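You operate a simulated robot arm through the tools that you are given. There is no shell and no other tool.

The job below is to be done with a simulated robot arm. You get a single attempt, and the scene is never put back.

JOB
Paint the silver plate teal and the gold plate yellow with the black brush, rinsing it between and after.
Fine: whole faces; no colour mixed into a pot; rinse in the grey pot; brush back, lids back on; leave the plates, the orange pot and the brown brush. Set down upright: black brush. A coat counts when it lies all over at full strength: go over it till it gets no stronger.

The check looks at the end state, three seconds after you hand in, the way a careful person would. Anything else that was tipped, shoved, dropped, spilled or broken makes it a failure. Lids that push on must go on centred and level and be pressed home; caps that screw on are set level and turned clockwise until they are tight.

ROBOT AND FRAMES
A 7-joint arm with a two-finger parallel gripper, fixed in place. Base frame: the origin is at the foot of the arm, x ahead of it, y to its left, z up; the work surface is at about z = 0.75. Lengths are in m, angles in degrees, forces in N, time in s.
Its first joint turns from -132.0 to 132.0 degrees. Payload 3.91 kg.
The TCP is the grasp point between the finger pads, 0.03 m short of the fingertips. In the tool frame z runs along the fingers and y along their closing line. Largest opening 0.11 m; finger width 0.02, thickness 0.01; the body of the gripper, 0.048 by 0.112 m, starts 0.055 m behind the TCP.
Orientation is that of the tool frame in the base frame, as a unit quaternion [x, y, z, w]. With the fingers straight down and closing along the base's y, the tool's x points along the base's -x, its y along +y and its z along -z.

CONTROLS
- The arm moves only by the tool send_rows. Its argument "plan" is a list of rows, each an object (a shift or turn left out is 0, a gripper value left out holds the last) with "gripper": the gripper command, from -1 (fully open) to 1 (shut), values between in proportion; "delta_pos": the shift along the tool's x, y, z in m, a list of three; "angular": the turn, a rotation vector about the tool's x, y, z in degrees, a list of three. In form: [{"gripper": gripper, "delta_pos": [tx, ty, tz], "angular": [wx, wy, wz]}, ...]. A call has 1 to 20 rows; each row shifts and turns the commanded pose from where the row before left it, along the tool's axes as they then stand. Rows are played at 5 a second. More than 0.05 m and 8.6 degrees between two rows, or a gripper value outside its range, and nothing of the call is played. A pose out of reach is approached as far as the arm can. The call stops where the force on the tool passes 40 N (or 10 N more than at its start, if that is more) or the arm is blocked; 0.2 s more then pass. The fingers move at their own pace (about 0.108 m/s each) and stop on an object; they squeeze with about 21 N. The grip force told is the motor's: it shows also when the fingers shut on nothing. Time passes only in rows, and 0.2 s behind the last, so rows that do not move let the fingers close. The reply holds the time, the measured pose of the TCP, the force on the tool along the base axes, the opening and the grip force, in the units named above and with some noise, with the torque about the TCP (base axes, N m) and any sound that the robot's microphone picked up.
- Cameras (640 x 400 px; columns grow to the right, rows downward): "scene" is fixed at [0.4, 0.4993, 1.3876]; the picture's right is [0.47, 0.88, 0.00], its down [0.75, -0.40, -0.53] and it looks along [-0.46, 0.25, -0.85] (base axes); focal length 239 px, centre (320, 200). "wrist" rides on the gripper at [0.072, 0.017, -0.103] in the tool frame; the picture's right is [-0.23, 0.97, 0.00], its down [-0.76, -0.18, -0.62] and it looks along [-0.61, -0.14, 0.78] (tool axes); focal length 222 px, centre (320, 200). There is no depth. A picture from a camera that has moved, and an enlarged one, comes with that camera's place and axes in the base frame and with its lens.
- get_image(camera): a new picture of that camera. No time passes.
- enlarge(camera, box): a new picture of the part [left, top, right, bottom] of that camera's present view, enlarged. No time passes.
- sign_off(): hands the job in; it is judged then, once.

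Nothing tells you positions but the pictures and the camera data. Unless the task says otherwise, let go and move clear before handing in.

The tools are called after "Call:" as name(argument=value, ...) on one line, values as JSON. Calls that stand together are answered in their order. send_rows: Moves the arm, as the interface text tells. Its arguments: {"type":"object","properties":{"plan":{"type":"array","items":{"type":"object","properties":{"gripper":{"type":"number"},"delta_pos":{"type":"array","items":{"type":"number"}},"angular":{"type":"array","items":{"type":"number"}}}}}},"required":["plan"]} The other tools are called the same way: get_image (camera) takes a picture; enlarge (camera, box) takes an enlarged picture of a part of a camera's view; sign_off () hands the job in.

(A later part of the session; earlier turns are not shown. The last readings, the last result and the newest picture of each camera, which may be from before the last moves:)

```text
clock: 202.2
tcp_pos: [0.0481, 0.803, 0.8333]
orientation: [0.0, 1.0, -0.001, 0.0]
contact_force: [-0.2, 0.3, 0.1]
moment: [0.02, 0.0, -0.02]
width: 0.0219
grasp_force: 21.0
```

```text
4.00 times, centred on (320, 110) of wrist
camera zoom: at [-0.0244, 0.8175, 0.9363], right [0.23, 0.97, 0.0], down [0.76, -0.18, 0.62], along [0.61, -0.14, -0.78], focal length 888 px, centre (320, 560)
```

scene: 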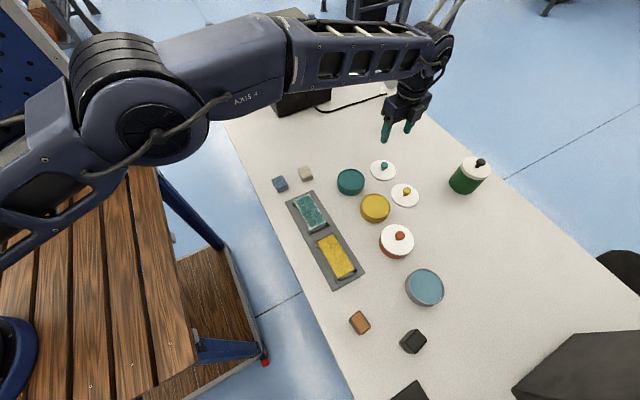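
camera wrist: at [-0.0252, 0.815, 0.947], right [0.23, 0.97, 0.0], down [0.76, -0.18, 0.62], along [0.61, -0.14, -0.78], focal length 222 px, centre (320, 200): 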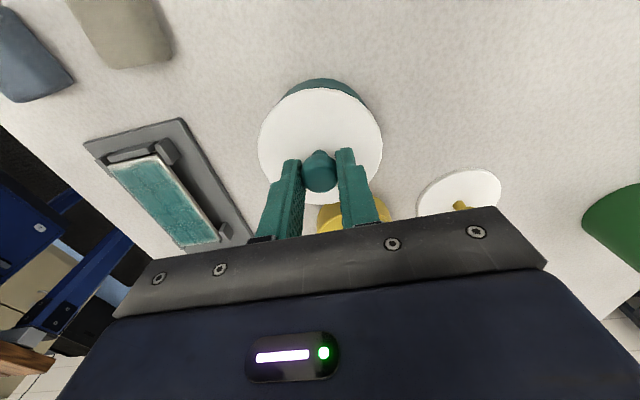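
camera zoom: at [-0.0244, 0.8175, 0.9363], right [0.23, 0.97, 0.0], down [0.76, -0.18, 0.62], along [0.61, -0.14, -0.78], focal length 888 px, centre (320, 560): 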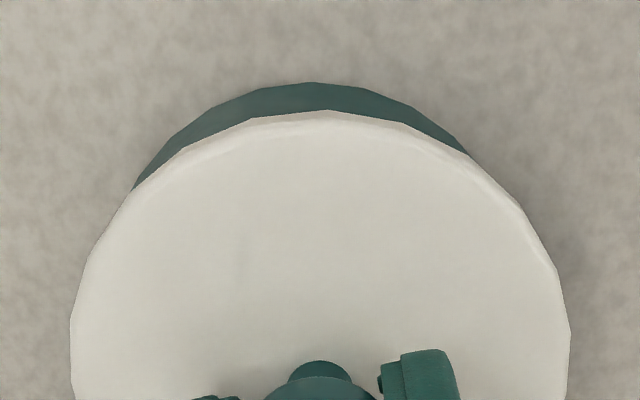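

The overlaps seen from both cameras say the lid needs about 2 mm toward +x and 1.7 mm toward −y. I'll apply that and look again.

Call:
send_rows(plan=[{"gripper": 1, "delta_pos": [-0.0022, -0.0018, 0.003]}, {"delta_pos": [0, 0, 0]}, {"delta_pos": [0, 0, 0]}])

Call:
enlarge(camera="scene", box=[310, 150, 390, 200])

Call:
enlarge(camera="wrist", box=[240, 60, 400, 160])

```text
clock: 203.0
tcp_pos: [0.0515, 0.8004, 0.8293]
orientation: [0.0, 1.0, 0.0, 0.0]
contact_force: [0.5, 0.9, -1.3]
moment: [0.0, 0.02, -0.01]
width: 0.022
grasp_force: 20.5
```

```text
8.00 times, centred on (350, 175) of scene
camera zoom: at [0.4, 0.4993, 1.3876], right [0.47, 0.88, 0.0], down [0.75, -0.4, -0.53], along [-0.46, 0.25, -0.85], focal length 1915 px, centre (80, 400)
```

zoom: 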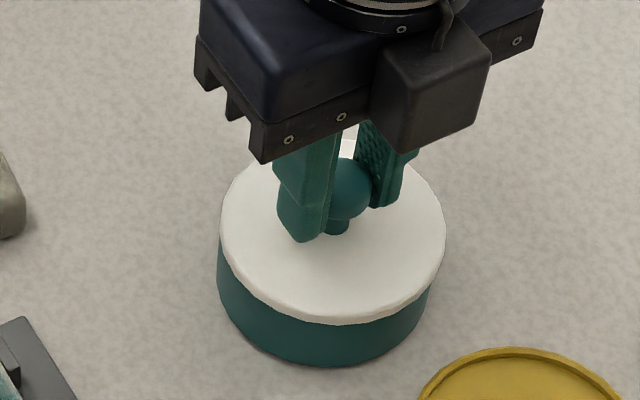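

```text
4.00 times, centred on (320, 110) of wrist
camera zoom: at [-0.0223, 0.8157, 0.9334], right [0.23, 0.97, 0.0], down [0.76, -0.18, 0.62], along [0.61, -0.14, -0.78], focal length 888 px, centre (320, 560)
```

zoom: 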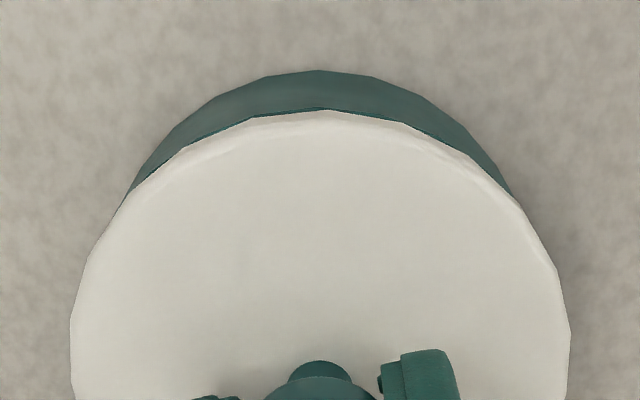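

The lid is now concentric with the pot to within about half a millimetre in both views. I'll lower it onto the rim in small steps, watching force and sound.

Call:
send_rows(plan=[{"gripper": 1, "delta_pos": [0, 0, 0.003]}, {"delta_pos": [0, 0, 0]}])

Call:
send_rows(plan=[{"gripper": 1, "delta_pos": [0, 0, 0.0015]}, {"delta_pos": [0, 0, 0]}])

Call:
send_rows(plan=[{"gripper": 1, "delta_pos": [0, 0, 0.001]}, {"delta_pos": [0, 0, 0]}])

Call:
send_rows(plan=[{"gripper": 1, "delta_pos": [0, 0, 0.001]}, {"delta_pos": [0, 0, 0]}])

```text
clock: 203.6
tcp_pos: [0.051, 0.7995, 0.8271]
orientation: [0.0, 1.0, 0.001, 0.0]
contact_force: [-1.7, 0.2, 4.7]
moment: [-0.02, 0.06, 0.0]
width: 0.022
grasp_force: 21.1
```

```text
clock: 204.2
tcp_pos: [0.0503, 0.7996, 0.8272]
orientation: [0.0, 1.0, 0.002, 0.0]
contact_force: [-2.6, -1.5, 23.7]
moment: [0.0, 0.09, 0.01]
width: 0.0222
grasp_force: 21.4
```

```text
clock: 204.8
tcp_pos: [0.0519, 0.8002, 0.8255]
orientation: [0.001, 1.0, 0.001, 0.001]
contact_force: [-4.0, 6.5, 28.4]
moment: [0.2, 0.07, 0.05]
width: 0.0223
grasp_force: 21.3
```

```text
clock: 205.4
tcp_pos: [0.051, 0.7995, 0.8244]
orientation: [0.0, 1.0, 0.001, 0.001]
contact_force: [-2.5, 6.5, 28.1]
moment: [0.14, 0.05, 0.01]
width: 0.0223
grasp_force: 20.7
```

Call:
enlarge(camera="scene", box=[310, 150, 390, 200])

Call:
enlarge(camera="scene", box=[360, 215, 440, 265])

Call:
enlarge(camera="wrist", box=[240, 60, 400, 160])

```text
8.00 times, centred on (350, 175) of scene
camera zoom: at [0.4, 0.4993, 1.3876], right [0.47, 0.88, 0.0], down [0.75, -0.4, -0.53], along [-0.46, 0.25, -0.85], focal length 1915 px, centre (80, 400)
```

zoom: 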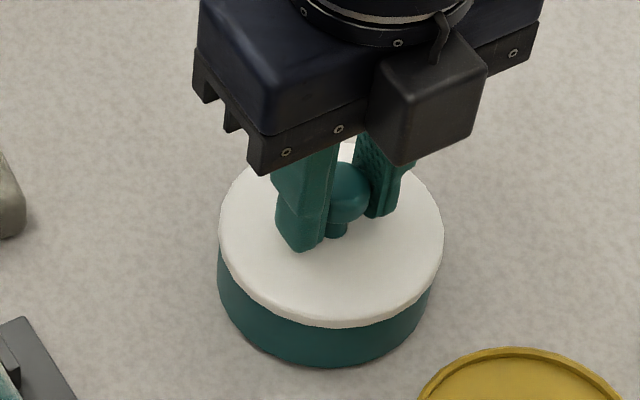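

```text
8.00 times, centred on (400, 240) of scene
camera zoom: at [0.4, 0.4993, 1.3876], right [0.47, 0.88, 0.0], down [0.75, -0.4, -0.53], along [-0.46, 0.25, -0.85], focal length 1915 px, centre (-320, -120)
```

zoom: 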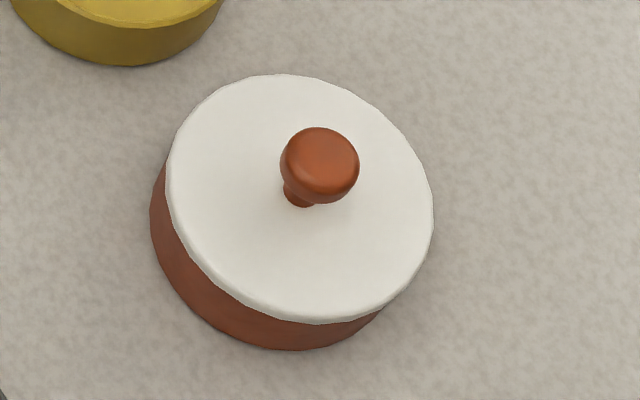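

```text
4.00 times, centred on (320, 110) of wrist
camera zoom: at [-0.022, 0.8152, 0.9277], right [0.23, 0.97, 0.0], down [0.76, -0.18, 0.62], along [0.61, -0.14, -0.78], focal length 888 px, centre (320, 560)
```

zoom: 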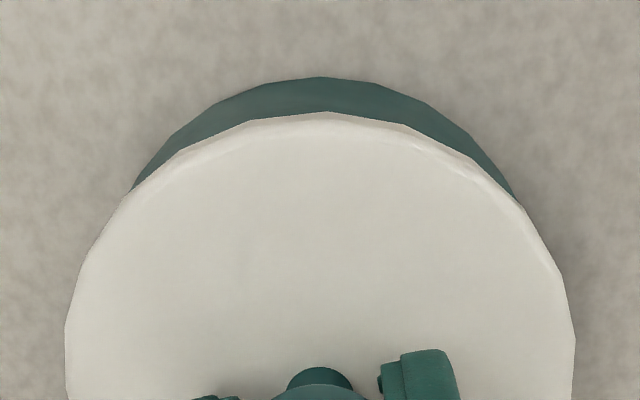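

The lid is on the rim. The knob started slipping in the grip at 28 N, so I'll let go, rise, close the fingers, and press the knob from above to push it home.

Call:
send_rows(plan=[{"gripper": 1, "delta_pos": [0, 0, -0.0015]}, {"delta_pos": [0, 0, 0]}, {"gripper": 0.3}, {"gripper": 0.0}, {"gripper": 0.0}, {"gripper": 0.0, "delta_pos": [0, 0, -0.03]}, {"delta_pos": [0, 0, -0.03]}, {"gripper": 1}, {"gripper": 1}, {"gripper": 1}])

Call:
enlarge(camera="scene", box=[310, 150, 390, 200])

Call:
enlarge(camera="wrist", box=[224, 60, 416, 180])

```text
clock: 207.6
tcp_pos: [0.0516, 0.7982, 0.8867]
orientation: [0.0, 1.0, 0.001, 0.0]
contact_force: [0.6, 1.0, -0.2]
moment: [-0.01, -0.02, 0.01]
width: 0.0
grasp_force: 21.4
heard: snap
```

```text
8.00 times, centred on (350, 175) of scene
camera zoom: at [0.4, 0.4993, 1.3876], right [0.47, 0.88, 0.0], down [0.75, -0.4, -0.53], along [-0.46, 0.25, -0.85], focal length 1915 px, centre (80, 400)
```

zoom: 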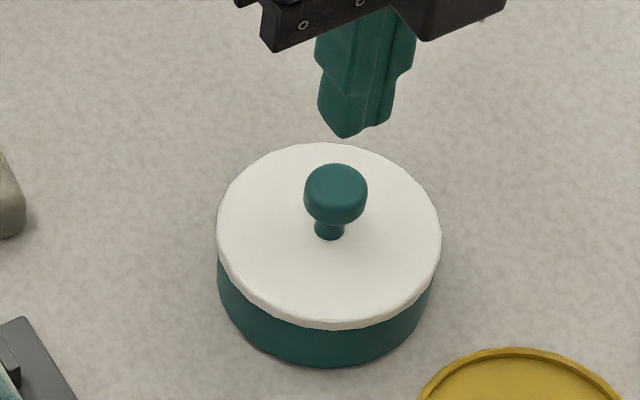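

```text
3.33 times, centred on (320, 120) of wrist
camera zoom: at [-0.0212, 0.8141, 0.9901], right [0.23, 0.97, 0.0], down [0.76, -0.18, 0.62], along [0.61, -0.14, -0.78], focal length 740 px, centre (320, 467)
```

zoom: 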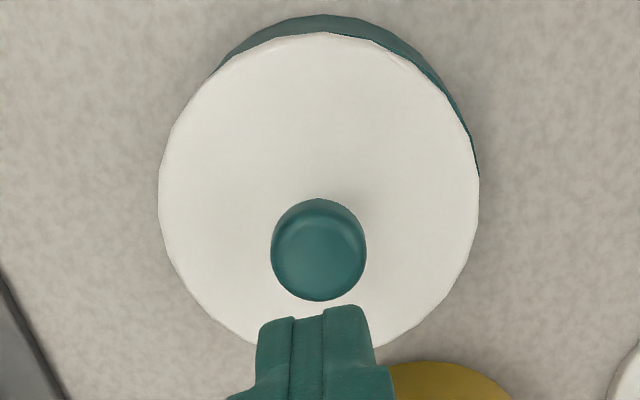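

Call:
enlarge(camera="scene", box=[330, 165, 370, 190])

Call:
enlarge(camera="wrist", box=[260, 60, 388, 140])

Call:
get_image(camera="scene")

```text
16.00 times, centred on (350, 178) of scene
camera zoom: at [0.4, 0.4993, 1.3876], right [0.47, 0.88, 0.0], down [0.75, -0.4, -0.53], along [-0.46, 0.25, -0.85], focal length 3830 px, centre (-160, 560)
```

zoom: 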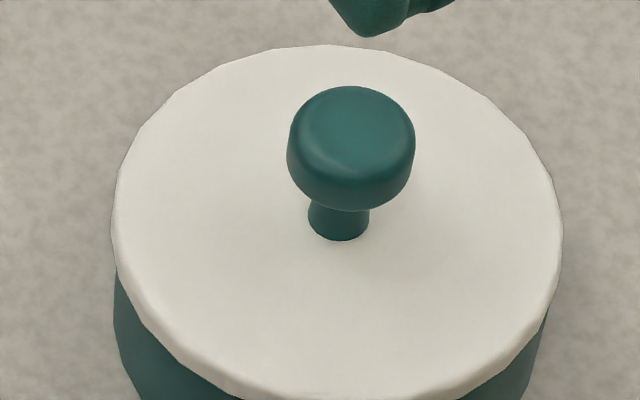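

```text
5.00 times, centred on (324, 100) of wrist
camera zoom: at [-0.0212, 0.8141, 0.9901], right [0.23, 0.97, 0.0], down [0.76, -0.18, 0.62], along [0.61, -0.14, -0.78], focal length 1111 px, centre (300, 700)
```

zoom: 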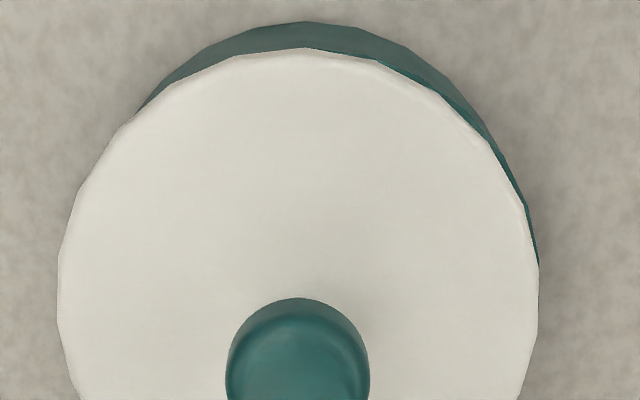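

```text
taken
```

scene: 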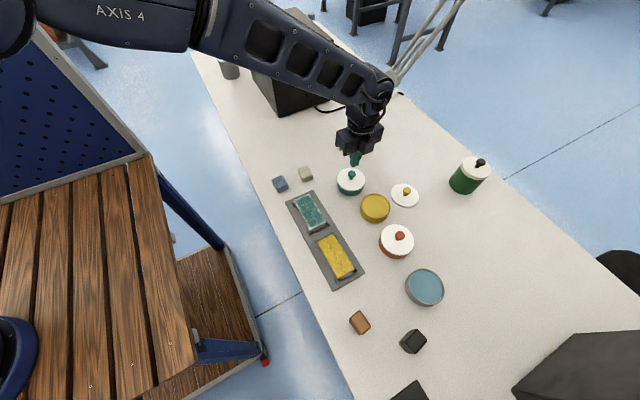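

I heard a snap, and the lid sits level on the rim at the same height as the red pot's lid, about 1 mm off centre. I'll press down on the knob with closed fingers to make sure it is fully home.

Call:
send_rows(plan=[{"gripper": 1, "delta_pos": [0, 0, 0.02]}, {"delta_pos": [0, 0, 0.008]}, {"delta_pos": [0, 0, 0]}])

Call:
send_rows(plan=[{"gripper": 1, "delta_pos": [0, 0, 0.002]}, {"delta_pos": [0, 0, 0]}])

Call:
send_rows(plan=[{"gripper": 1, "delta_pos": [0, 0, 0.002]}, {"delta_pos": [0, 0, 0]}])

Call:
enlarge(camera="scene", box=[310, 150, 390, 200])

```text
clock: 208.4
tcp_pos: [0.0522, 0.8008, 0.8585]
orientation: [0.0, 1.0, 0.0, 0.0]
contact_force: [0.6, -0.1, 0.5]
moment: [0.0, -0.02, -0.01]
width: 0.0003
grasp_force: 21.2
```

```text
clock: 209.0
tcp_pos: [0.0527, 0.7991, 0.8565]
orientation: [0.0, 1.0, -0.001, 0.0]
contact_force: [-0.3, -0.3, -0.3]
moment: [0.0, -0.01, 0.02]
width: 0.0
grasp_force: 21.1
```

```text
clock: 209.6
tcp_pos: [0.0525, 0.7987, 0.8541]
orientation: [-0.001, 1.0, -0.001, 0.0]
contact_force: [0.8, 0.0, -1.0]
moment: [-0.04, -0.01, -0.04]
width: 0.0
grasp_force: 21.3
```

```text
8.00 times, centred on (350, 175) of scene
camera zoom: at [0.4, 0.4993, 1.3876], right [0.47, 0.88, 0.0], down [0.75, -0.4, -0.53], along [-0.46, 0.25, -0.85], focal length 1915 px, centre (80, 400)
```

zoom: 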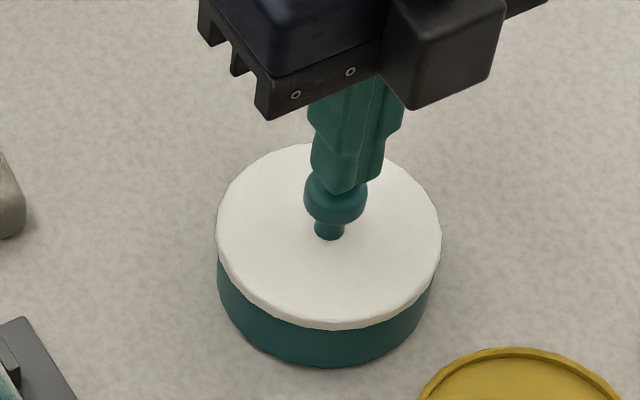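

Call:
send_rows(plan=[{"gripper": 1, "delta_pos": [0.0012, -0.0015, 0.0015]}, {"delta_pos": [0, 0, 0]}])

Call:
send_rows(plan=[{"gripper": 1, "delta_pos": [0, 0, 0.0015]}, {"delta_pos": [0, 0, 0]}])

Call:
send_rows(plan=[{"gripper": 1, "delta_pos": [0, 0, 0.0015]}, {"delta_pos": [0, 0, 0]}])

```text
clock: 210.2
tcp_pos: [0.0507, 0.7982, 0.8515]
orientation: [0.0, 1.0, -0.001, -0.001]
contact_force: [-0.7, 0.6, 0.4]
moment: [-0.01, -0.02, 0.03]
width: 0.0
grasp_force: 20.7
```

```text
clock: 210.8
tcp_pos: [0.0507, 0.7989, 0.8509]
orientation: [0.0, 1.0, 0.0, 0.0]
contact_force: [-1.1, 0.5, -0.5]
moment: [0.01, -0.02, 0.0]
width: 0.0
grasp_force: 21.4
```

```text
clock: 211.4
tcp_pos: [0.0515, 0.7979, 0.8481]
orientation: [0.0, 1.0, -0.001, 0.0]
contact_force: [0.4, 1.4, -0.6]
moment: [0.0, 0.01, 0.01]
width: 0.0001
grasp_force: 20.9
```

Call:
send_rows(plan=[{"gripper": 1, "delta_pos": [0, 0, 0.001]}, {"delta_pos": [0, 0, 0]}])

Call:
send_rows(plan=[{"gripper": 1, "delta_pos": [0, 0, 0.001]}, {"delta_pos": [0, 0, 0]}])

Call:
send_rows(plan=[{"gripper": 1, "delta_pos": [0, 0, 0.001]}, {"delta_pos": [0, 0, 0]}])

Call:
enlarge(camera="scene", box=[330, 160, 370, 185])

```text
clock: 212.0
tcp_pos: [0.0506, 0.7972, 0.8478]
orientation: [0.0, 1.0, 0.0, 0.0]
contact_force: [0.0, 0.0, 3.2]
moment: [0.02, 0.01, 0.0]
width: 0.0005
grasp_force: 21.2
```

```text
clock: 212.6
tcp_pos: [0.0505, 0.7965, 0.8472]
orientation: [0.0, 1.0, 0.001, 0.0]
contact_force: [1.8, 0.4, 13.3]
moment: [0.0, -0.05, -0.01]
width: 0.0
grasp_force: 21.3
```

```text
clock: 213.2
tcp_pos: [0.0509, 0.797, 0.8462]
orientation: [0.0, 1.0, 0.001, 0.0]
contact_force: [1.9, 1.1, 28.8]
moment: [0.04, -0.08, -0.01]
width: 0.0
grasp_force: 20.7
```

```text
16.00 times, centred on (350, 172) of scene
camera zoom: at [0.4, 0.4993, 1.3876], right [0.47, 0.88, 0.0], down [0.75, -0.4, -0.53], along [-0.46, 0.25, -0.85], focal length 3830 px, centre (-160, 640)
```

zoom: 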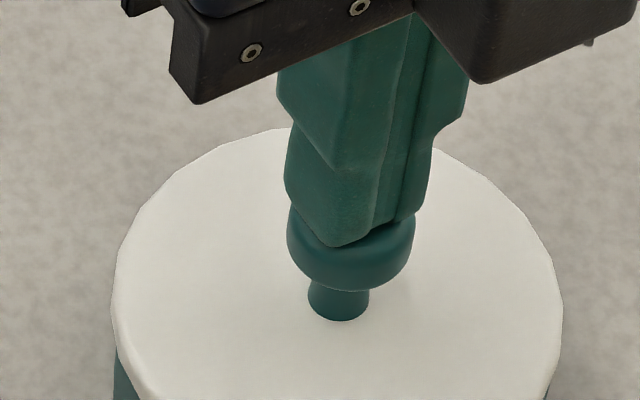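

Call:
send_rows(plan=[{"gripper": 1, "delta_pos": [0, 0, 0.0005]}, {"delta_pos": [0, 0, 0]}, {"delta_pos": [0, 0, 0]}])

Call:
send_rows(plan=[{"gripper": 1, "delta_pos": [0, 0, -0.003]}, {"delta_pos": [0, 0, -0.03]}, {"delta_pos": [0, 0, -0.04]}, {"delta_pos": [0, 0, 0]}])

Call:
enlarge(camera="scene", box=[310, 150, 390, 200])

Call:
enlarge(camera="wrist", box=[224, 60, 416, 180])

```text
clock: 213.8
tcp_pos: [0.0515, 0.7976, 0.8479]
orientation: [0.0, 1.0, 0.001, 0.0]
contact_force: [-0.2, -4.9, 10.5]
moment: [-0.11, 0.01, 0.05]
width: 0.0
grasp_force: 21.4
stopped in row 2: the force on the tool passed its limit at 41 N (the readings are from after the stop); the commanded pose is now the measured one
```

```text
clock: 214.8
tcp_pos: [0.0508, 0.7978, 0.9204]
orientation: [-0.001, 1.0, 0.0, 0.0]
contact_force: [0.5, 0.6, 0.5]
moment: [0.01, 0.01, 0.02]
width: 0.0002
grasp_force: 20.8
```

```text
8.00 times, centred on (350, 175) of scene
camera zoom: at [0.4, 0.4993, 1.3876], right [0.47, 0.88, 0.0], down [0.75, -0.4, -0.53], along [-0.46, 0.25, -0.85], focal length 1915 px, centre (80, 400)
```

zoom: 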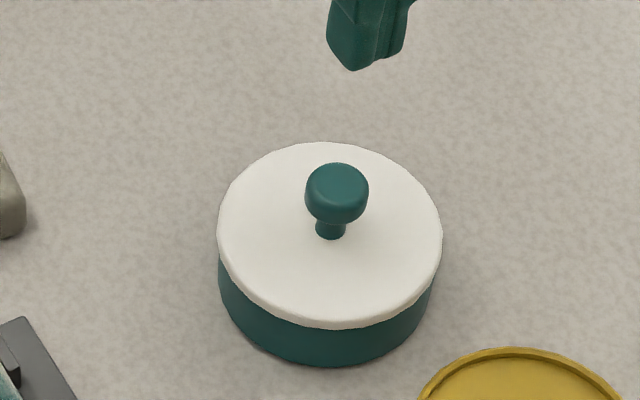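

```text
3.33 times, centred on (320, 120) of wrist
camera zoom: at [-0.0226, 0.8141, 1.0242], right [0.23, 0.97, 0.0], down [0.76, -0.18, 0.62], along [0.61, -0.14, -0.78], focal length 740 px, centre (320, 467)
```

zoom: 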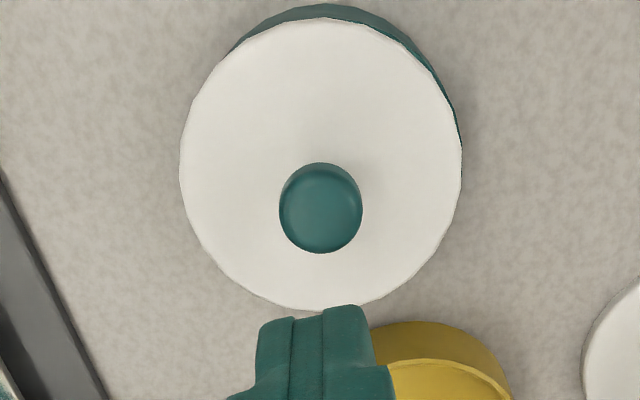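

The teal lid took 41 N without further movement and looks level. Next is the yellow lid: I'll go above its knob near (0.165, 0.9285) and check alignment.

Call:
send_rows(plan=[{"gripper": 1, "delta_pos": [-0.0285, 0.0327, 0]}, {"delta_pos": [-0.0285, 0.0327, 0]}, {"delta_pos": [-0.0285, 0.0327, 0]}, {"delta_pos": [-0.0285, 0.0327, 0]}, {"delta_pos": [0, 0, 0]}])

Call:
enlarge(camera="wrist", box=[240, 60, 400, 160])

Call:
enlarge(camera="scene", box=[330, 160, 426, 220])

```text
clock: 216.0
tcp_pos: [0.1653, 0.9282, 0.9226]
orientation: [0.0, 1.0, 0.001, 0.0]
contact_force: [-0.3, 0.2, 0.1]
moment: [-0.01, 0.01, -0.02]
width: 0.0
grasp_force: 20.9
```

```text
4.00 times, centred on (320, 110) of wrist
camera zoom: at [0.0922, 0.9439, 1.0259], right [0.23, 0.97, 0.0], down [0.76, -0.18, 0.62], along [0.61, -0.14, -0.78], focal length 888 px, centre (320, 560)
```

zoom: 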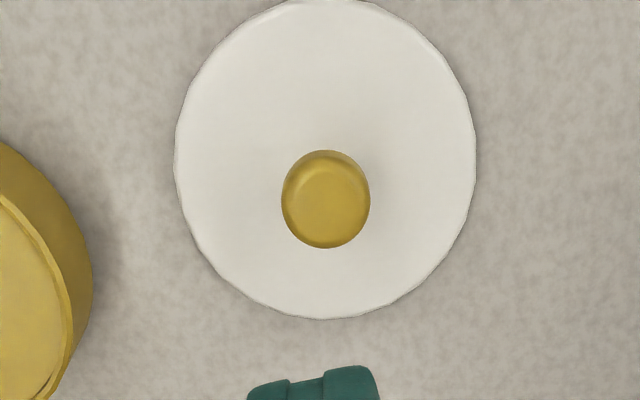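

```text
6.67 times, centred on (378, 190) of scene
camera zoom: at [0.4, 0.4993, 1.3876], right [0.47, 0.88, 0.0], down [0.75, -0.4, -0.53], along [-0.46, 0.25, -0.85], focal length 1596 px, centre (-67, 267)
```

zoom: 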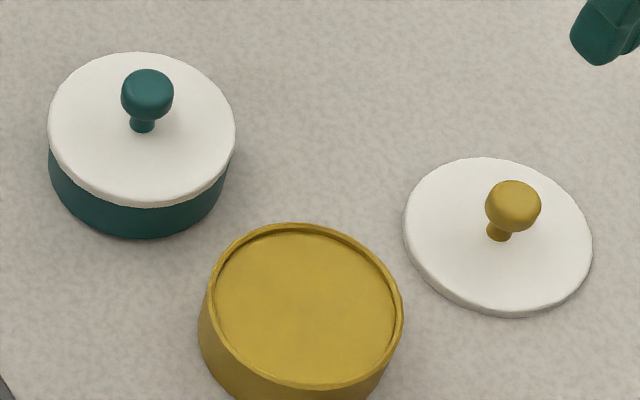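

The teal lid looks centred and level from here too. The yellow lid's knob is about 1.7 mm to +y of the TCP; I'll correct that, open, and descend over it.

Call:
send_rows(plan=[{"gripper": -0.27, "delta_pos": [-0.0004, 0.0016, 0]}, {"gripper": -0.27}, {"gripper": -0.27, "delta_pos": [0, 0, 0.045]}, {"delta_pos": [0, 0, 0.045]}, {"delta_pos": [0, 0, 0.03]}, {"delta_pos": [0, 0, 0.0079]}, {"delta_pos": [0, 0, 0]}])

Call:
enlarge(camera="wrist", box=[240, 90, 400, 190])

Call:
enlarge(camera="scene", box=[364, 160, 444, 210])

```text
clock: 217.6
tcp_pos: [0.1652, 0.9304, 0.7904]
orientation: [-0.001, 1.0, 0.001, 0.0]
contact_force: [-0.9, -0.2, 0.3]
moment: [-0.01, 0.01, 0.0]
width: 0.0699
grasp_force: 0.0
```

```text
4.00 times, centred on (320, 140) of wrist
camera zoom: at [0.0924, 0.9455, 0.8952], right [0.23, 0.97, 0.0], down [0.76, -0.18, 0.62], along [0.61, -0.14, -0.78], focal length 888 px, centre (320, 440)
```

zoom: 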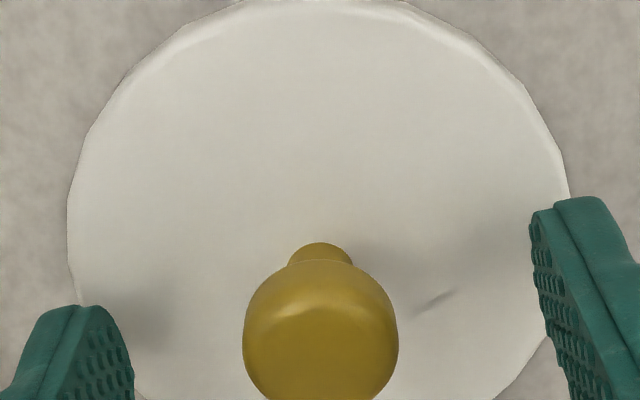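

```text
8.00 times, centred on (404, 185) of scene
camera zoom: at [0.4, 0.4993, 1.3876], right [0.47, 0.88, 0.0], down [0.75, -0.4, -0.53], along [-0.46, 0.25, -0.85], focal length 1915 px, centre (-352, 320)
```

zoom: 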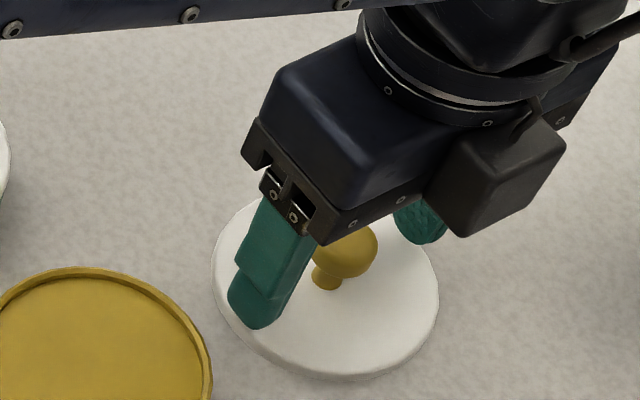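

The knob is centred between the fingers. Closing on it, then lifting and carrying it over the yellow pot.

Call:
send_rows(plan=[{"gripper": 1}, {"gripper": 1}, {"gripper": 1}, {"gripper": 1}])

Call:
send_rows(plan=[{"gripper": 1, "delta_pos": [0, 0, -0.01]}, {"delta_pos": [0, 0, -0.03]}, {"delta_pos": [0, 0, -0.03]}, {"delta_pos": [0.0007, -0.0393, 0]}, {"delta_pos": [0.0007, -0.0393, 0]}, {"delta_pos": [0.0006, -0.0393, 0]}, {"delta_pos": [0, 0, 0.03]}, {"delta_pos": [0, 0, 0]}, {"delta_pos": [0, 0, 0]}])

Call:
enlarge(camera="scene", box=[336, 175, 416, 225])

Call:
enlarge(camera="wrist", box=[240, 60, 400, 160])

```text
clock: 218.6
tcp_pos: [0.1664, 0.9297, 0.7908]
orientation: [0.0, 1.0, 0.001, 0.0]
contact_force: [0.3, 0.5, -0.9]
moment: [0.0, -0.01, 0.02]
width: 0.0222
grasp_force: 20.7
```

```text
clock: 220.6
tcp_pos: [0.1616, 0.8121, 0.8319]
orientation: [0.0, 1.0, 0.001, 0.001]
contact_force: [1.0, -0.6, -0.2]
moment: [0.01, -0.01, -0.02]
width: 0.0224
grasp_force: 21.6
```

```text
8.00 times, centred on (376, 200) of scene
camera zoom: at [0.4, 0.4993, 1.3876], right [0.47, 0.88, 0.0], down [0.75, -0.4, -0.53], along [-0.46, 0.25, -0.85], focal length 1915 px, centre (-128, 200)
```

zoom: 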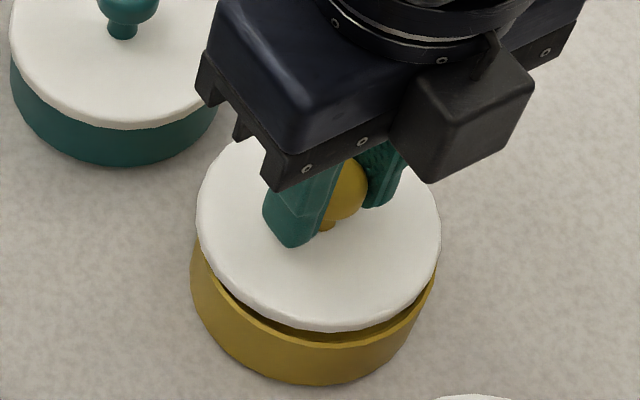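

```text
4.00 times, centred on (320, 110) of wrist
camera zoom: at [0.0883, 0.8282, 0.9359], right [0.23, 0.97, 0.0], down [0.76, -0.18, 0.62], along [0.61, -0.14, -0.78], focal length 888 px, centre (320, 560)
```

zoom: 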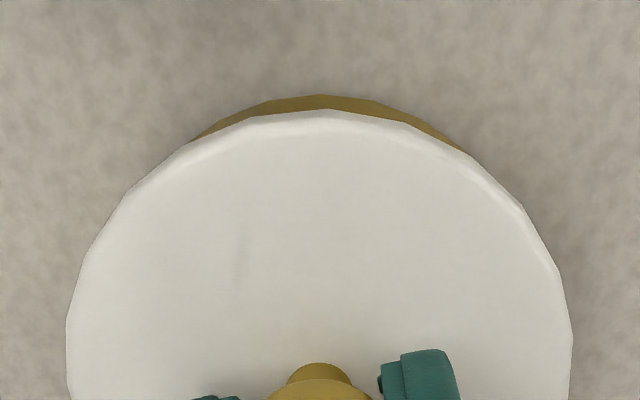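

The lid is about 4.7 mm short in +x relative to the pot by both views. I'll correct it and re-check before lowering.

Call:
send_rows(plan=[{"gripper": 1, "delta_pos": [-0.0047, -0.0013, 0.002]}, {"delta_pos": [0, 0, 0]}, {"delta_pos": [0, 0, 0]}])

Call:
enlarge(camera="scene", box=[336, 175, 416, 225])

Call:
enlarge(camera="wrist", box=[240, 60, 400, 160])

```text
clock: 221.4
tcp_pos: [0.1663, 0.8118, 0.8298]
orientation: [0.0, 1.0, 0.001, 0.0]
contact_force: [0.4, -0.5, -0.2]
moment: [0.0, 0.0, 0.03]
width: 0.0222
grasp_force: 20.8
```

```text
8.00 times, centred on (376, 200) of scene
camera zoom: at [0.4, 0.4993, 1.3876], right [0.47, 0.88, 0.0], down [0.75, -0.4, -0.53], along [-0.46, 0.25, -0.85], focal length 1915 px, centre (-128, 200)
```

zoom: 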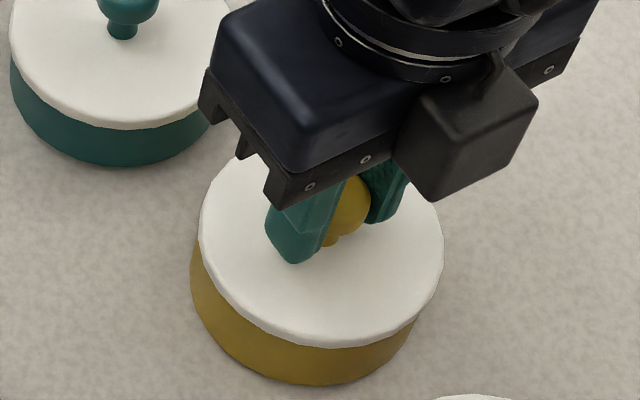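

```text
4.00 times, centred on (320, 110) of wrist
camera zoom: at [0.0933, 0.8264, 0.9337], right [0.23, 0.97, 0.0], down [0.76, -0.18, 0.62], along [0.61, -0.14, -0.78], focal length 888 px, centre (320, 560)
```

zoom: 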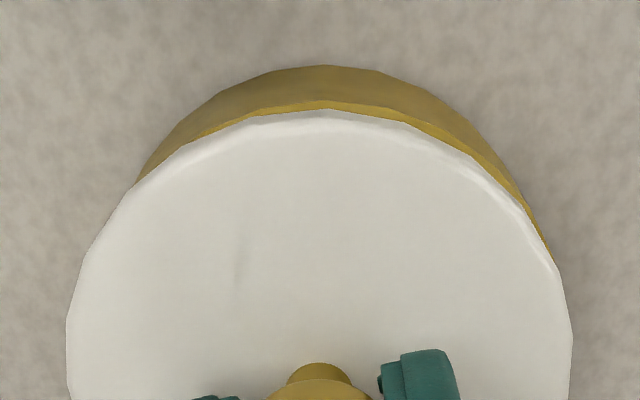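

Now it's concentric to within about 0.5–1 mm. I'll nudge it half a millimetre, lower until it just rests on the rim with light force, then release before pressing.

Call:
send_rows(plan=[{"gripper": 1, "delta_pos": [0.0001, 0.0005, 0.0025]}, {"delta_pos": [0, 0, 0]}])

Call:
send_rows(plan=[{"gripper": 1, "delta_pos": [0, 0, 0.001]}, {"delta_pos": [0, 0, 0]}])

Call:
send_rows(plan=[{"gripper": 1, "delta_pos": [0, 0, 0.0008]}, {"delta_pos": [0, 0, 0]}])

```text
clock: 222.0
tcp_pos: [0.1675, 0.8106, 0.8275]
orientation: [0.001, 1.0, 0.001, 0.0]
contact_force: [-0.3, 0.0, 0.5]
moment: [0.01, 0.01, 0.0]
width: 0.0223
grasp_force: 21.0
```

```text
clock: 222.6
tcp_pos: [0.1678, 0.8113, 0.8269]
orientation: [0.0, 1.0, 0.001, 0.0]
contact_force: [-0.4, -0.7, 0.5]
moment: [0.01, 0.0, 0.01]
width: 0.0221
grasp_force: 20.7
```

```text
clock: 223.2
tcp_pos: [0.1677, 0.8113, 0.8256]
orientation: [0.0, 1.0, 0.001, 0.0]
contact_force: [-0.2, 0.1, -0.2]
moment: [0.0, -0.01, -0.02]
width: 0.0221
grasp_force: 20.9
```

Call:
send_rows(plan=[{"gripper": 1, "delta_pos": [0, 0, 0.0008]}, {"delta_pos": [0, 0, 0]}])

Call:
send_rows(plan=[{"gripper": 1, "delta_pos": [0, 0, 0.0008]}, {"delta_pos": [0, 0, 0]}])

Call:
enlarge(camera="wrist", box=[240, 60, 400, 160])

Call:
enlarge(camera="scene", box=[336, 175, 416, 225])

```text
clock: 223.8
tcp_pos: [0.1679, 0.8121, 0.8255]
orientation: [0.0, 1.0, 0.002, 0.0]
contact_force: [-1.6, 0.2, 2.5]
moment: [0.0, -0.05, 0.03]
width: 0.0223
grasp_force: 20.8
```

```text
clock: 224.4
tcp_pos: [0.1671, 0.8121, 0.8236]
orientation: [0.001, 1.0, 0.002, 0.0]
contact_force: [-1.0, -2.0, 12.2]
moment: [-0.01, 0.03, 0.04]
width: 0.0224
grasp_force: 20.6
```

```text
4.00 times, centred on (320, 110) of wrist
camera zoom: at [0.094, 0.8275, 0.9289], right [0.23, 0.97, 0.0], down [0.76, -0.18, 0.62], along [0.61, -0.14, -0.78], focal length 888 px, centre (320, 560)
```

zoom: 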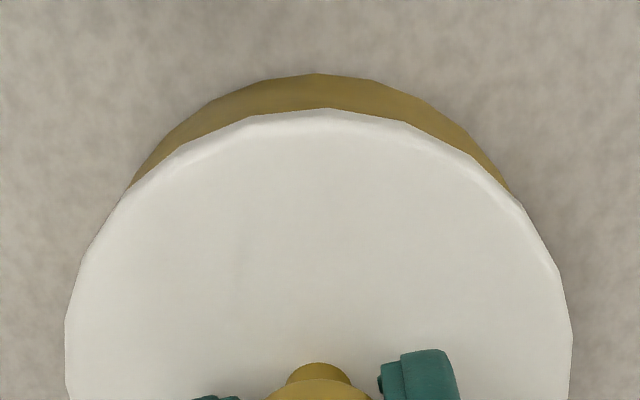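

```text
8.00 times, centred on (376, 200) of scene
camera zoom: at [0.4, 0.4993, 1.3876], right [0.47, 0.88, 0.0], down [0.75, -0.4, -0.53], along [-0.46, 0.25, -0.85], focal length 1915 px, centre (-128, 200)
```

zoom: 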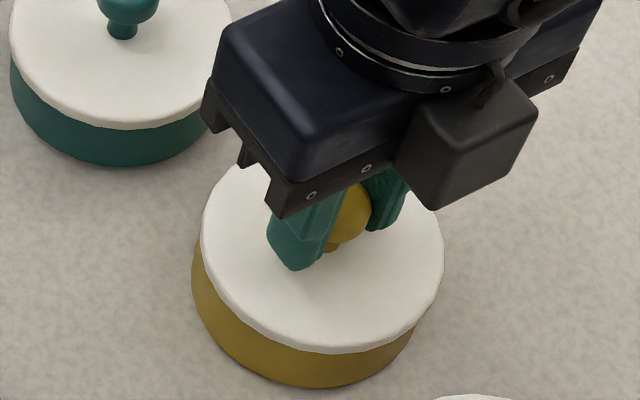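

Nicely symmetric and in contact with 12 N. I'll ease slightly, open the fingers, and listen, without any other motion.

Call:
send_rows(plan=[{"gripper": 1, "delta_pos": [0, 0, -0.0006]}, {"gripper": 0.45}, {"gripper": 0.3}, {"gripper": 0.0}, {"gripper": 0.0}])

Call:
enlarge(camera="wrist", box=[240, 60, 400, 160])

Call:
send_rows(plan=[{"gripper": 0.0, "delta_pos": [0, 0, -0.03]}, {"delta_pos": [0, 0, -0.03]}, {"delta_pos": [0, 0, 0]}])

Call:
enlarge(camera="wrist", box=[240, 60, 400, 160])

Call:
enlarge(camera="scene", box=[336, 175, 416, 225])

```text
clock: 225.6
tcp_pos: [0.1679, 0.8121, 0.8251]
orientation: [0.0, 1.0, 0.001, 0.0]
contact_force: [-1.0, -0.5, 0.0]
moment: [-0.02, -0.01, 0.01]
width: 0.0552
grasp_force: 0.1
heard: snap
```

```text
4.00 times, centred on (320, 110) of wrist
camera zoom: at [0.0938, 0.8274, 0.9286], right [0.23, 0.97, 0.0], down [0.76, -0.18, 0.62], along [0.61, -0.14, -0.78], focal length 888 px, centre (320, 560)
```

zoom: 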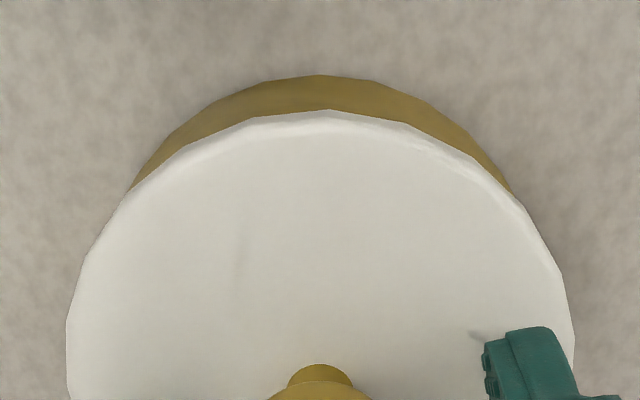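

```text
clock: 226.4
tcp_pos: [0.1678, 0.8114, 0.8845]
orientation: [0.0, 1.0, 0.001, -0.001]
contact_force: [0.2, -0.3, -0.6]
moment: [-0.02, 0.0, 0.05]
width: 0.0551
grasp_force: 0.1
```

```text
4.00 times, centred on (320, 110) of wrist
camera zoom: at [0.0945, 0.8267, 0.9879], right [0.23, 0.97, 0.0], down [0.76, -0.18, 0.62], along [0.61, -0.14, -0.78], focal length 888 px, centre (320, 560)
```

zoom: 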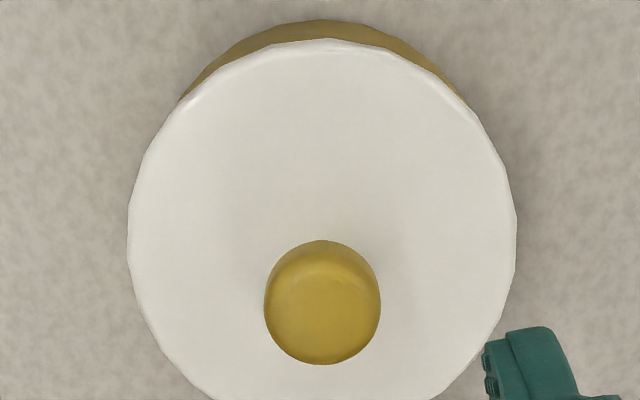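

```text
8.00 times, centred on (376, 200) of scene
camera zoom: at [0.4, 0.4993, 1.3876], right [0.47, 0.88, 0.0], down [0.75, -0.4, -0.53], along [-0.46, 0.25, -0.85], focal length 1915 px, centre (-128, 200)
```

zoom: 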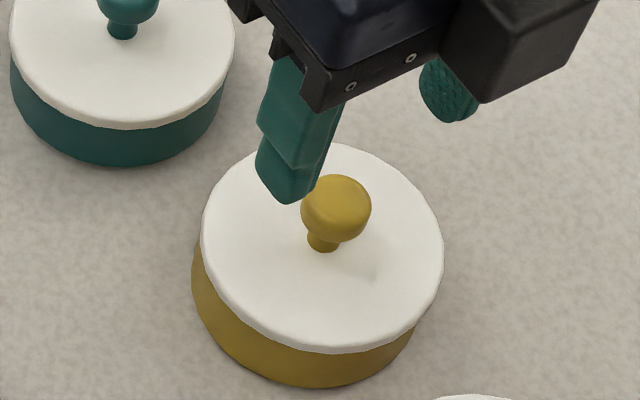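

Again a snap on release, so the lid latched onto the pot, and it looks centred. I'll give it the same press from above with closed fingers to be sure it's home.

Call:
send_rows(plan=[{"gripper": 1}, {"gripper": 1}, {"gripper": 1}, {"delta_pos": [0, 0, 0.025]}, {"delta_pos": [0, 0, 0.009]}, {"delta_pos": [0, 0, 0]}])

Call:
send_rows(plan=[{"gripper": 1, "delta_pos": [0, 0, 0.002]}, {"delta_pos": [0, 0, 0]}])

Call:
send_rows(plan=[{"gripper": 1, "delta_pos": [0, 0, 0.0015]}, {"delta_pos": [0, 0, 0]}])

```text
clock: 227.8
tcp_pos: [0.1675, 0.8121, 0.8502]
orientation: [0.0, 1.0, 0.0, -0.001]
contact_force: [-0.1, 0.5, -0.3]
moment: [-0.01, -0.02, -0.03]
width: 0.0
grasp_force: 21.3
```

```text
clock: 228.4
tcp_pos: [0.1681, 0.812, 0.8487]
orientation: [0.0, 1.0, 0.001, 0.0]
contact_force: [1.3, -1.0, 3.9]
moment: [-0.01, 0.01, 0.04]
width: 0.0002
grasp_force: 21.4
```

```text
clock: 229.0
tcp_pos: [0.168, 0.8118, 0.8476]
orientation: [0.0, 1.0, 0.002, -0.001]
contact_force: [1.5, -1.5, 12.6]
moment: [-0.02, -0.02, -0.01]
width: 0.0002
grasp_force: 21.5
```

Call:
send_rows(plan=[{"gripper": 1, "delta_pos": [0, 0, 0.001]}, {"delta_pos": [0, 0, 0]}])

Call:
send_rows(plan=[{"gripper": 1, "delta_pos": [0, 0, -0.003]}, {"delta_pos": [0, 0, -0.03]}, {"delta_pos": [0, 0, -0.045]}, {"delta_pos": [0, 0, -0.045]}, {"delta_pos": [0, 0, 0]}])

Call:
enlarge(camera="wrist", box=[200, 40, 440, 190])

Call:
enlarge(camera="scene", box=[320, 150, 448, 230])

```text
clock: 229.6
tcp_pos: [0.1687, 0.8112, 0.8487]
orientation: [0.0, 1.0, 0.002, 0.0]
contact_force: [1.7, -2.4, 27.0]
moment: [-0.05, -0.01, 0.02]
width: 0.0
grasp_force: 21.1
```

```text
clock: 230.8
tcp_pos: [0.168, 0.8114, 0.9686]
orientation: [0.0, 1.0, 0.0, 0.0]
contact_force: [-0.3, 0.4, -0.5]
moment: [-0.01, -0.01, 0.01]
width: 0.0
grasp_force: 21.4
```

```text
2.67 times, centred on (320, 115) of wrist
camera zoom: at [0.0946, 0.8269, 1.0722], right [0.23, 0.97, 0.0], down [0.76, -0.18, 0.62], along [0.61, -0.14, -0.78], focal length 592 px, centre (320, 427)
```

zoom: 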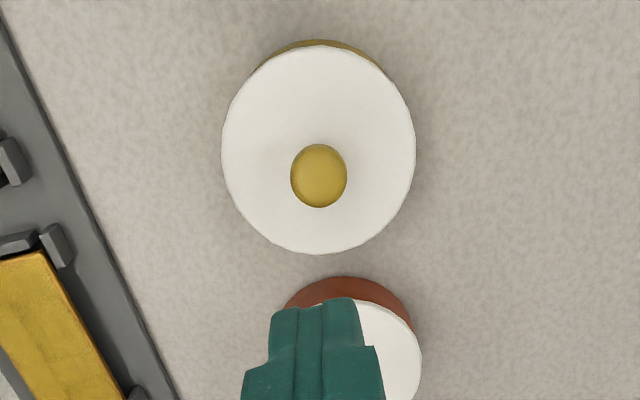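

```text
5.00 times, centred on (384, 190) of scene
camera zoom: at [0.4, 0.4993, 1.3876], right [0.47, 0.88, 0.0], down [0.75, -0.4, -0.53], along [-0.46, 0.25, -0.85], focal length 1197 px, centre (0, 250)
```

zoom: 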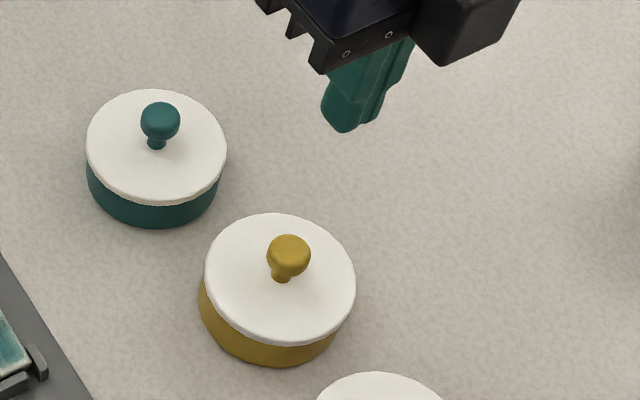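

Both lids are on and level. I'll retreat to the starting area with the fingers opened and check the whole scene before handing in.

Call:
send_rows(plan=[{"gripper": 0, "delta_pos": [0.029, -0.033, -0.014]}, {"delta_pos": [0.029, -0.033, -0.014]}, {"delta_pos": [0.029, -0.033, -0.014]}, {"delta_pos": [0.029, -0.033, -0.014]}, {"delta_pos": [0.029, -0.033, -0.014]}, {"delta_pos": [0.029, -0.033, -0.014]}, {"delta_pos": [0.029, -0.033, -0.014]}, {"delta_pos": [0.029, -0.033, -0.014]}, {"delta_pos": [0, 0, 0]}])

Call:
get_image(camera="scene")

Call:
enlarge(camera="scene", box=[270, 150, 430, 250])

Call:
enlarge(camera="scene", box=[310, 250, 470, 350])

Call:
get_image(camera="wrist")

```text
clock: 232.8
tcp_pos: [-0.0671, 0.5484, 1.0815]
orientation: [0.001, 1.0, 0.001, -0.001]
contact_force: [-0.2, 0.5, 0.1]
moment: [0.01, 0.04, 0.0]
width: 0.0552
grasp_force: 0.0
```

```text
taken
```

scene: 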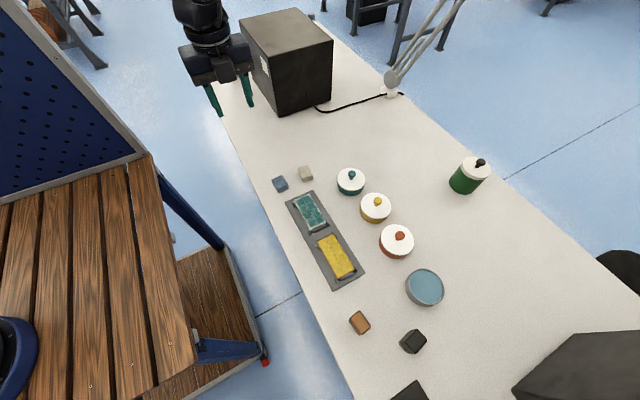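

```text
4.00 times, centred on (350, 200) of scene
camera zoom: at [0.4, 0.4993, 1.3876], right [0.47, 0.88, 0.0], down [0.75, -0.4, -0.53], along [-0.46, 0.25, -0.85], focal length 958 px, centre (200, 200)
```

zoom: 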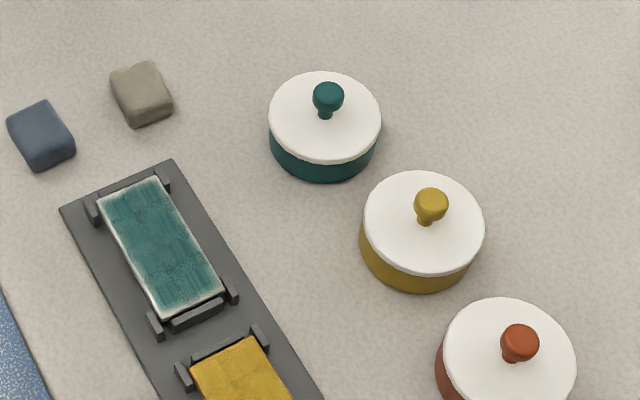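

```text
4.00 times, centred on (390, 300) of scene
camera zoom: at [0.4, 0.4993, 1.3876], right [0.47, 0.88, 0.0], down [0.75, -0.4, -0.53], along [-0.46, 0.25, -0.85], focal length 958 px, centre (40, -200)
```

zoom: 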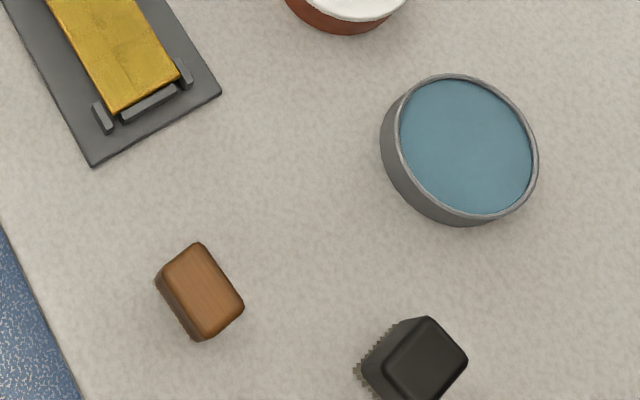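

```text
taken
camera wrist: at [-0.1395, 0.5632, 1.185], right [0.23, 0.97, 0.0], down [0.76, -0.18, 0.62], along [0.61, -0.14, -0.78], focal length 222 px, centre (320, 200)
```

wrist: 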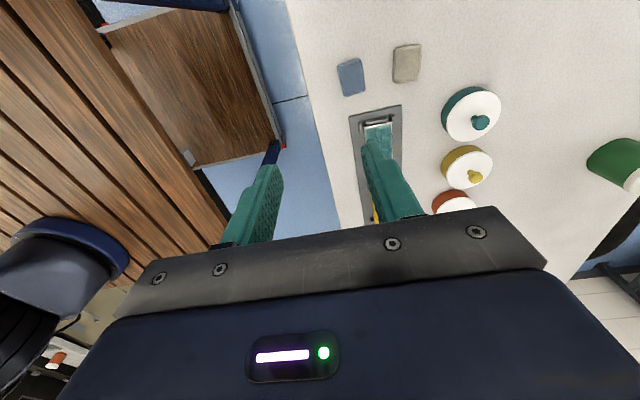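

Call:
enlarge(camera="scene", box=[330, 165, 370, 200])

Call:
enlarge(camera="scene", box=[356, 190, 396, 225])

Call:
enlarge(camera="wrist", box=[420, 70, 532, 220])

Call:
enlarge(camera="scene", box=[282, 190, 346, 230])

Call:
enlarge(camera="scene", box=[388, 322, 444, 357])

```text
11.43 times, centred on (350, 182) of scene
camera zoom: at [0.4, 0.4993, 1.3876], right [0.47, 0.88, 0.0], down [0.75, -0.4, -0.53], along [-0.46, 0.25, -0.85], focal length 2736 px, centre (-23, 400)
```

zoom: 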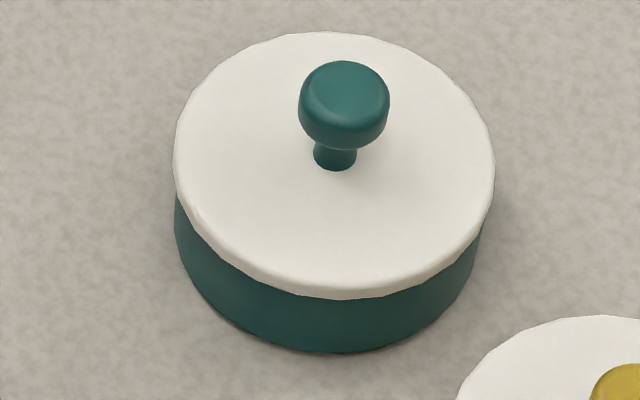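

```text
11.43 times, centred on (376, 208) of scene
camera zoom: at [0.4, 0.4993, 1.3876], right [0.47, 0.88, 0.0], down [0.75, -0.4, -0.53], along [-0.46, 0.25, -0.85], focal length 2736 px, centre (-320, 114)
```

zoom: 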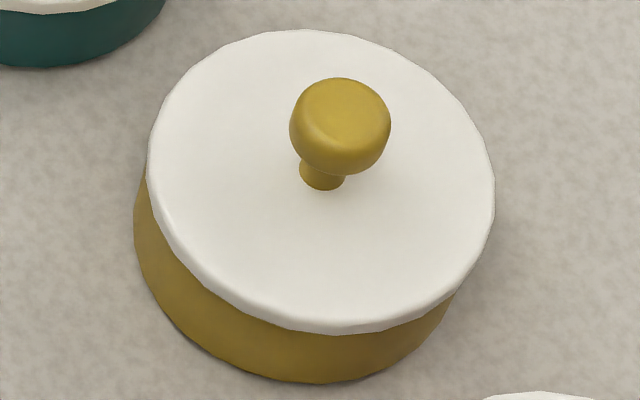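

```text
2.67 times, centred on (476, 145) of wrist
camera zoom: at [-0.1395, 0.5632, 1.185], right [0.23, 0.97, 0.0], down [0.76, -0.18, 0.62], along [0.61, -0.14, -0.78], focal length 592 px, centre (-96, 347)
```

zoom: 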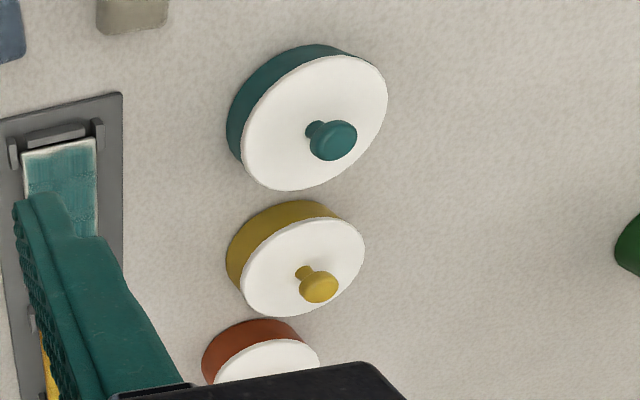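

```text
10.00 times, centred on (314, 210) of scene
camera zoom: at [0.4, 0.4993, 1.3876], right [0.47, 0.88, 0.0], down [0.75, -0.4, -0.53], along [-0.46, 0.25, -0.85], focal length 2394 px, centre (380, 100)
```

zoom: 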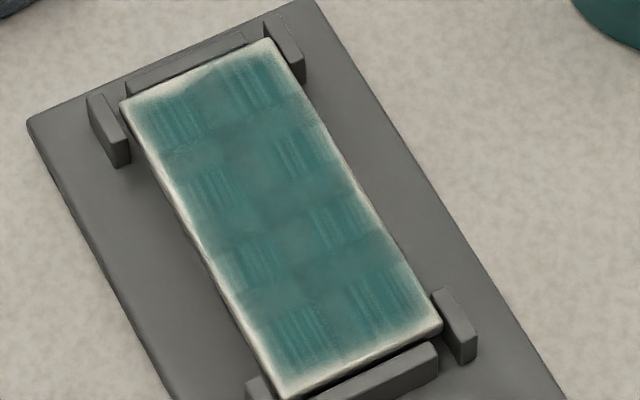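

```text
11.43 times, centred on (416, 340) of scene
camera zoom: at [0.4, 0.4993, 1.3876], right [0.47, 0.88, 0.0], down [0.75, -0.4, -0.53], along [-0.46, 0.25, -0.85], focal length 2736 px, centre (-777, -1394)
```

zoom: 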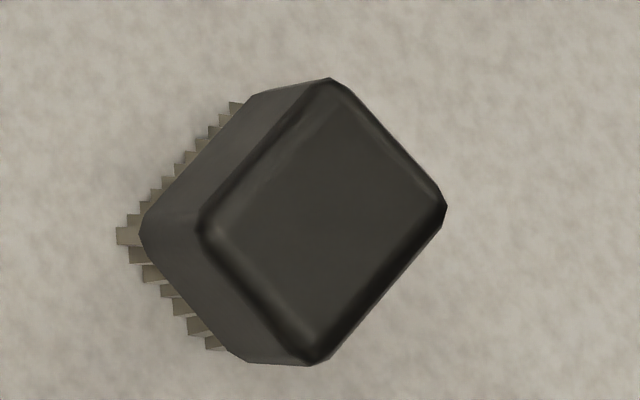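

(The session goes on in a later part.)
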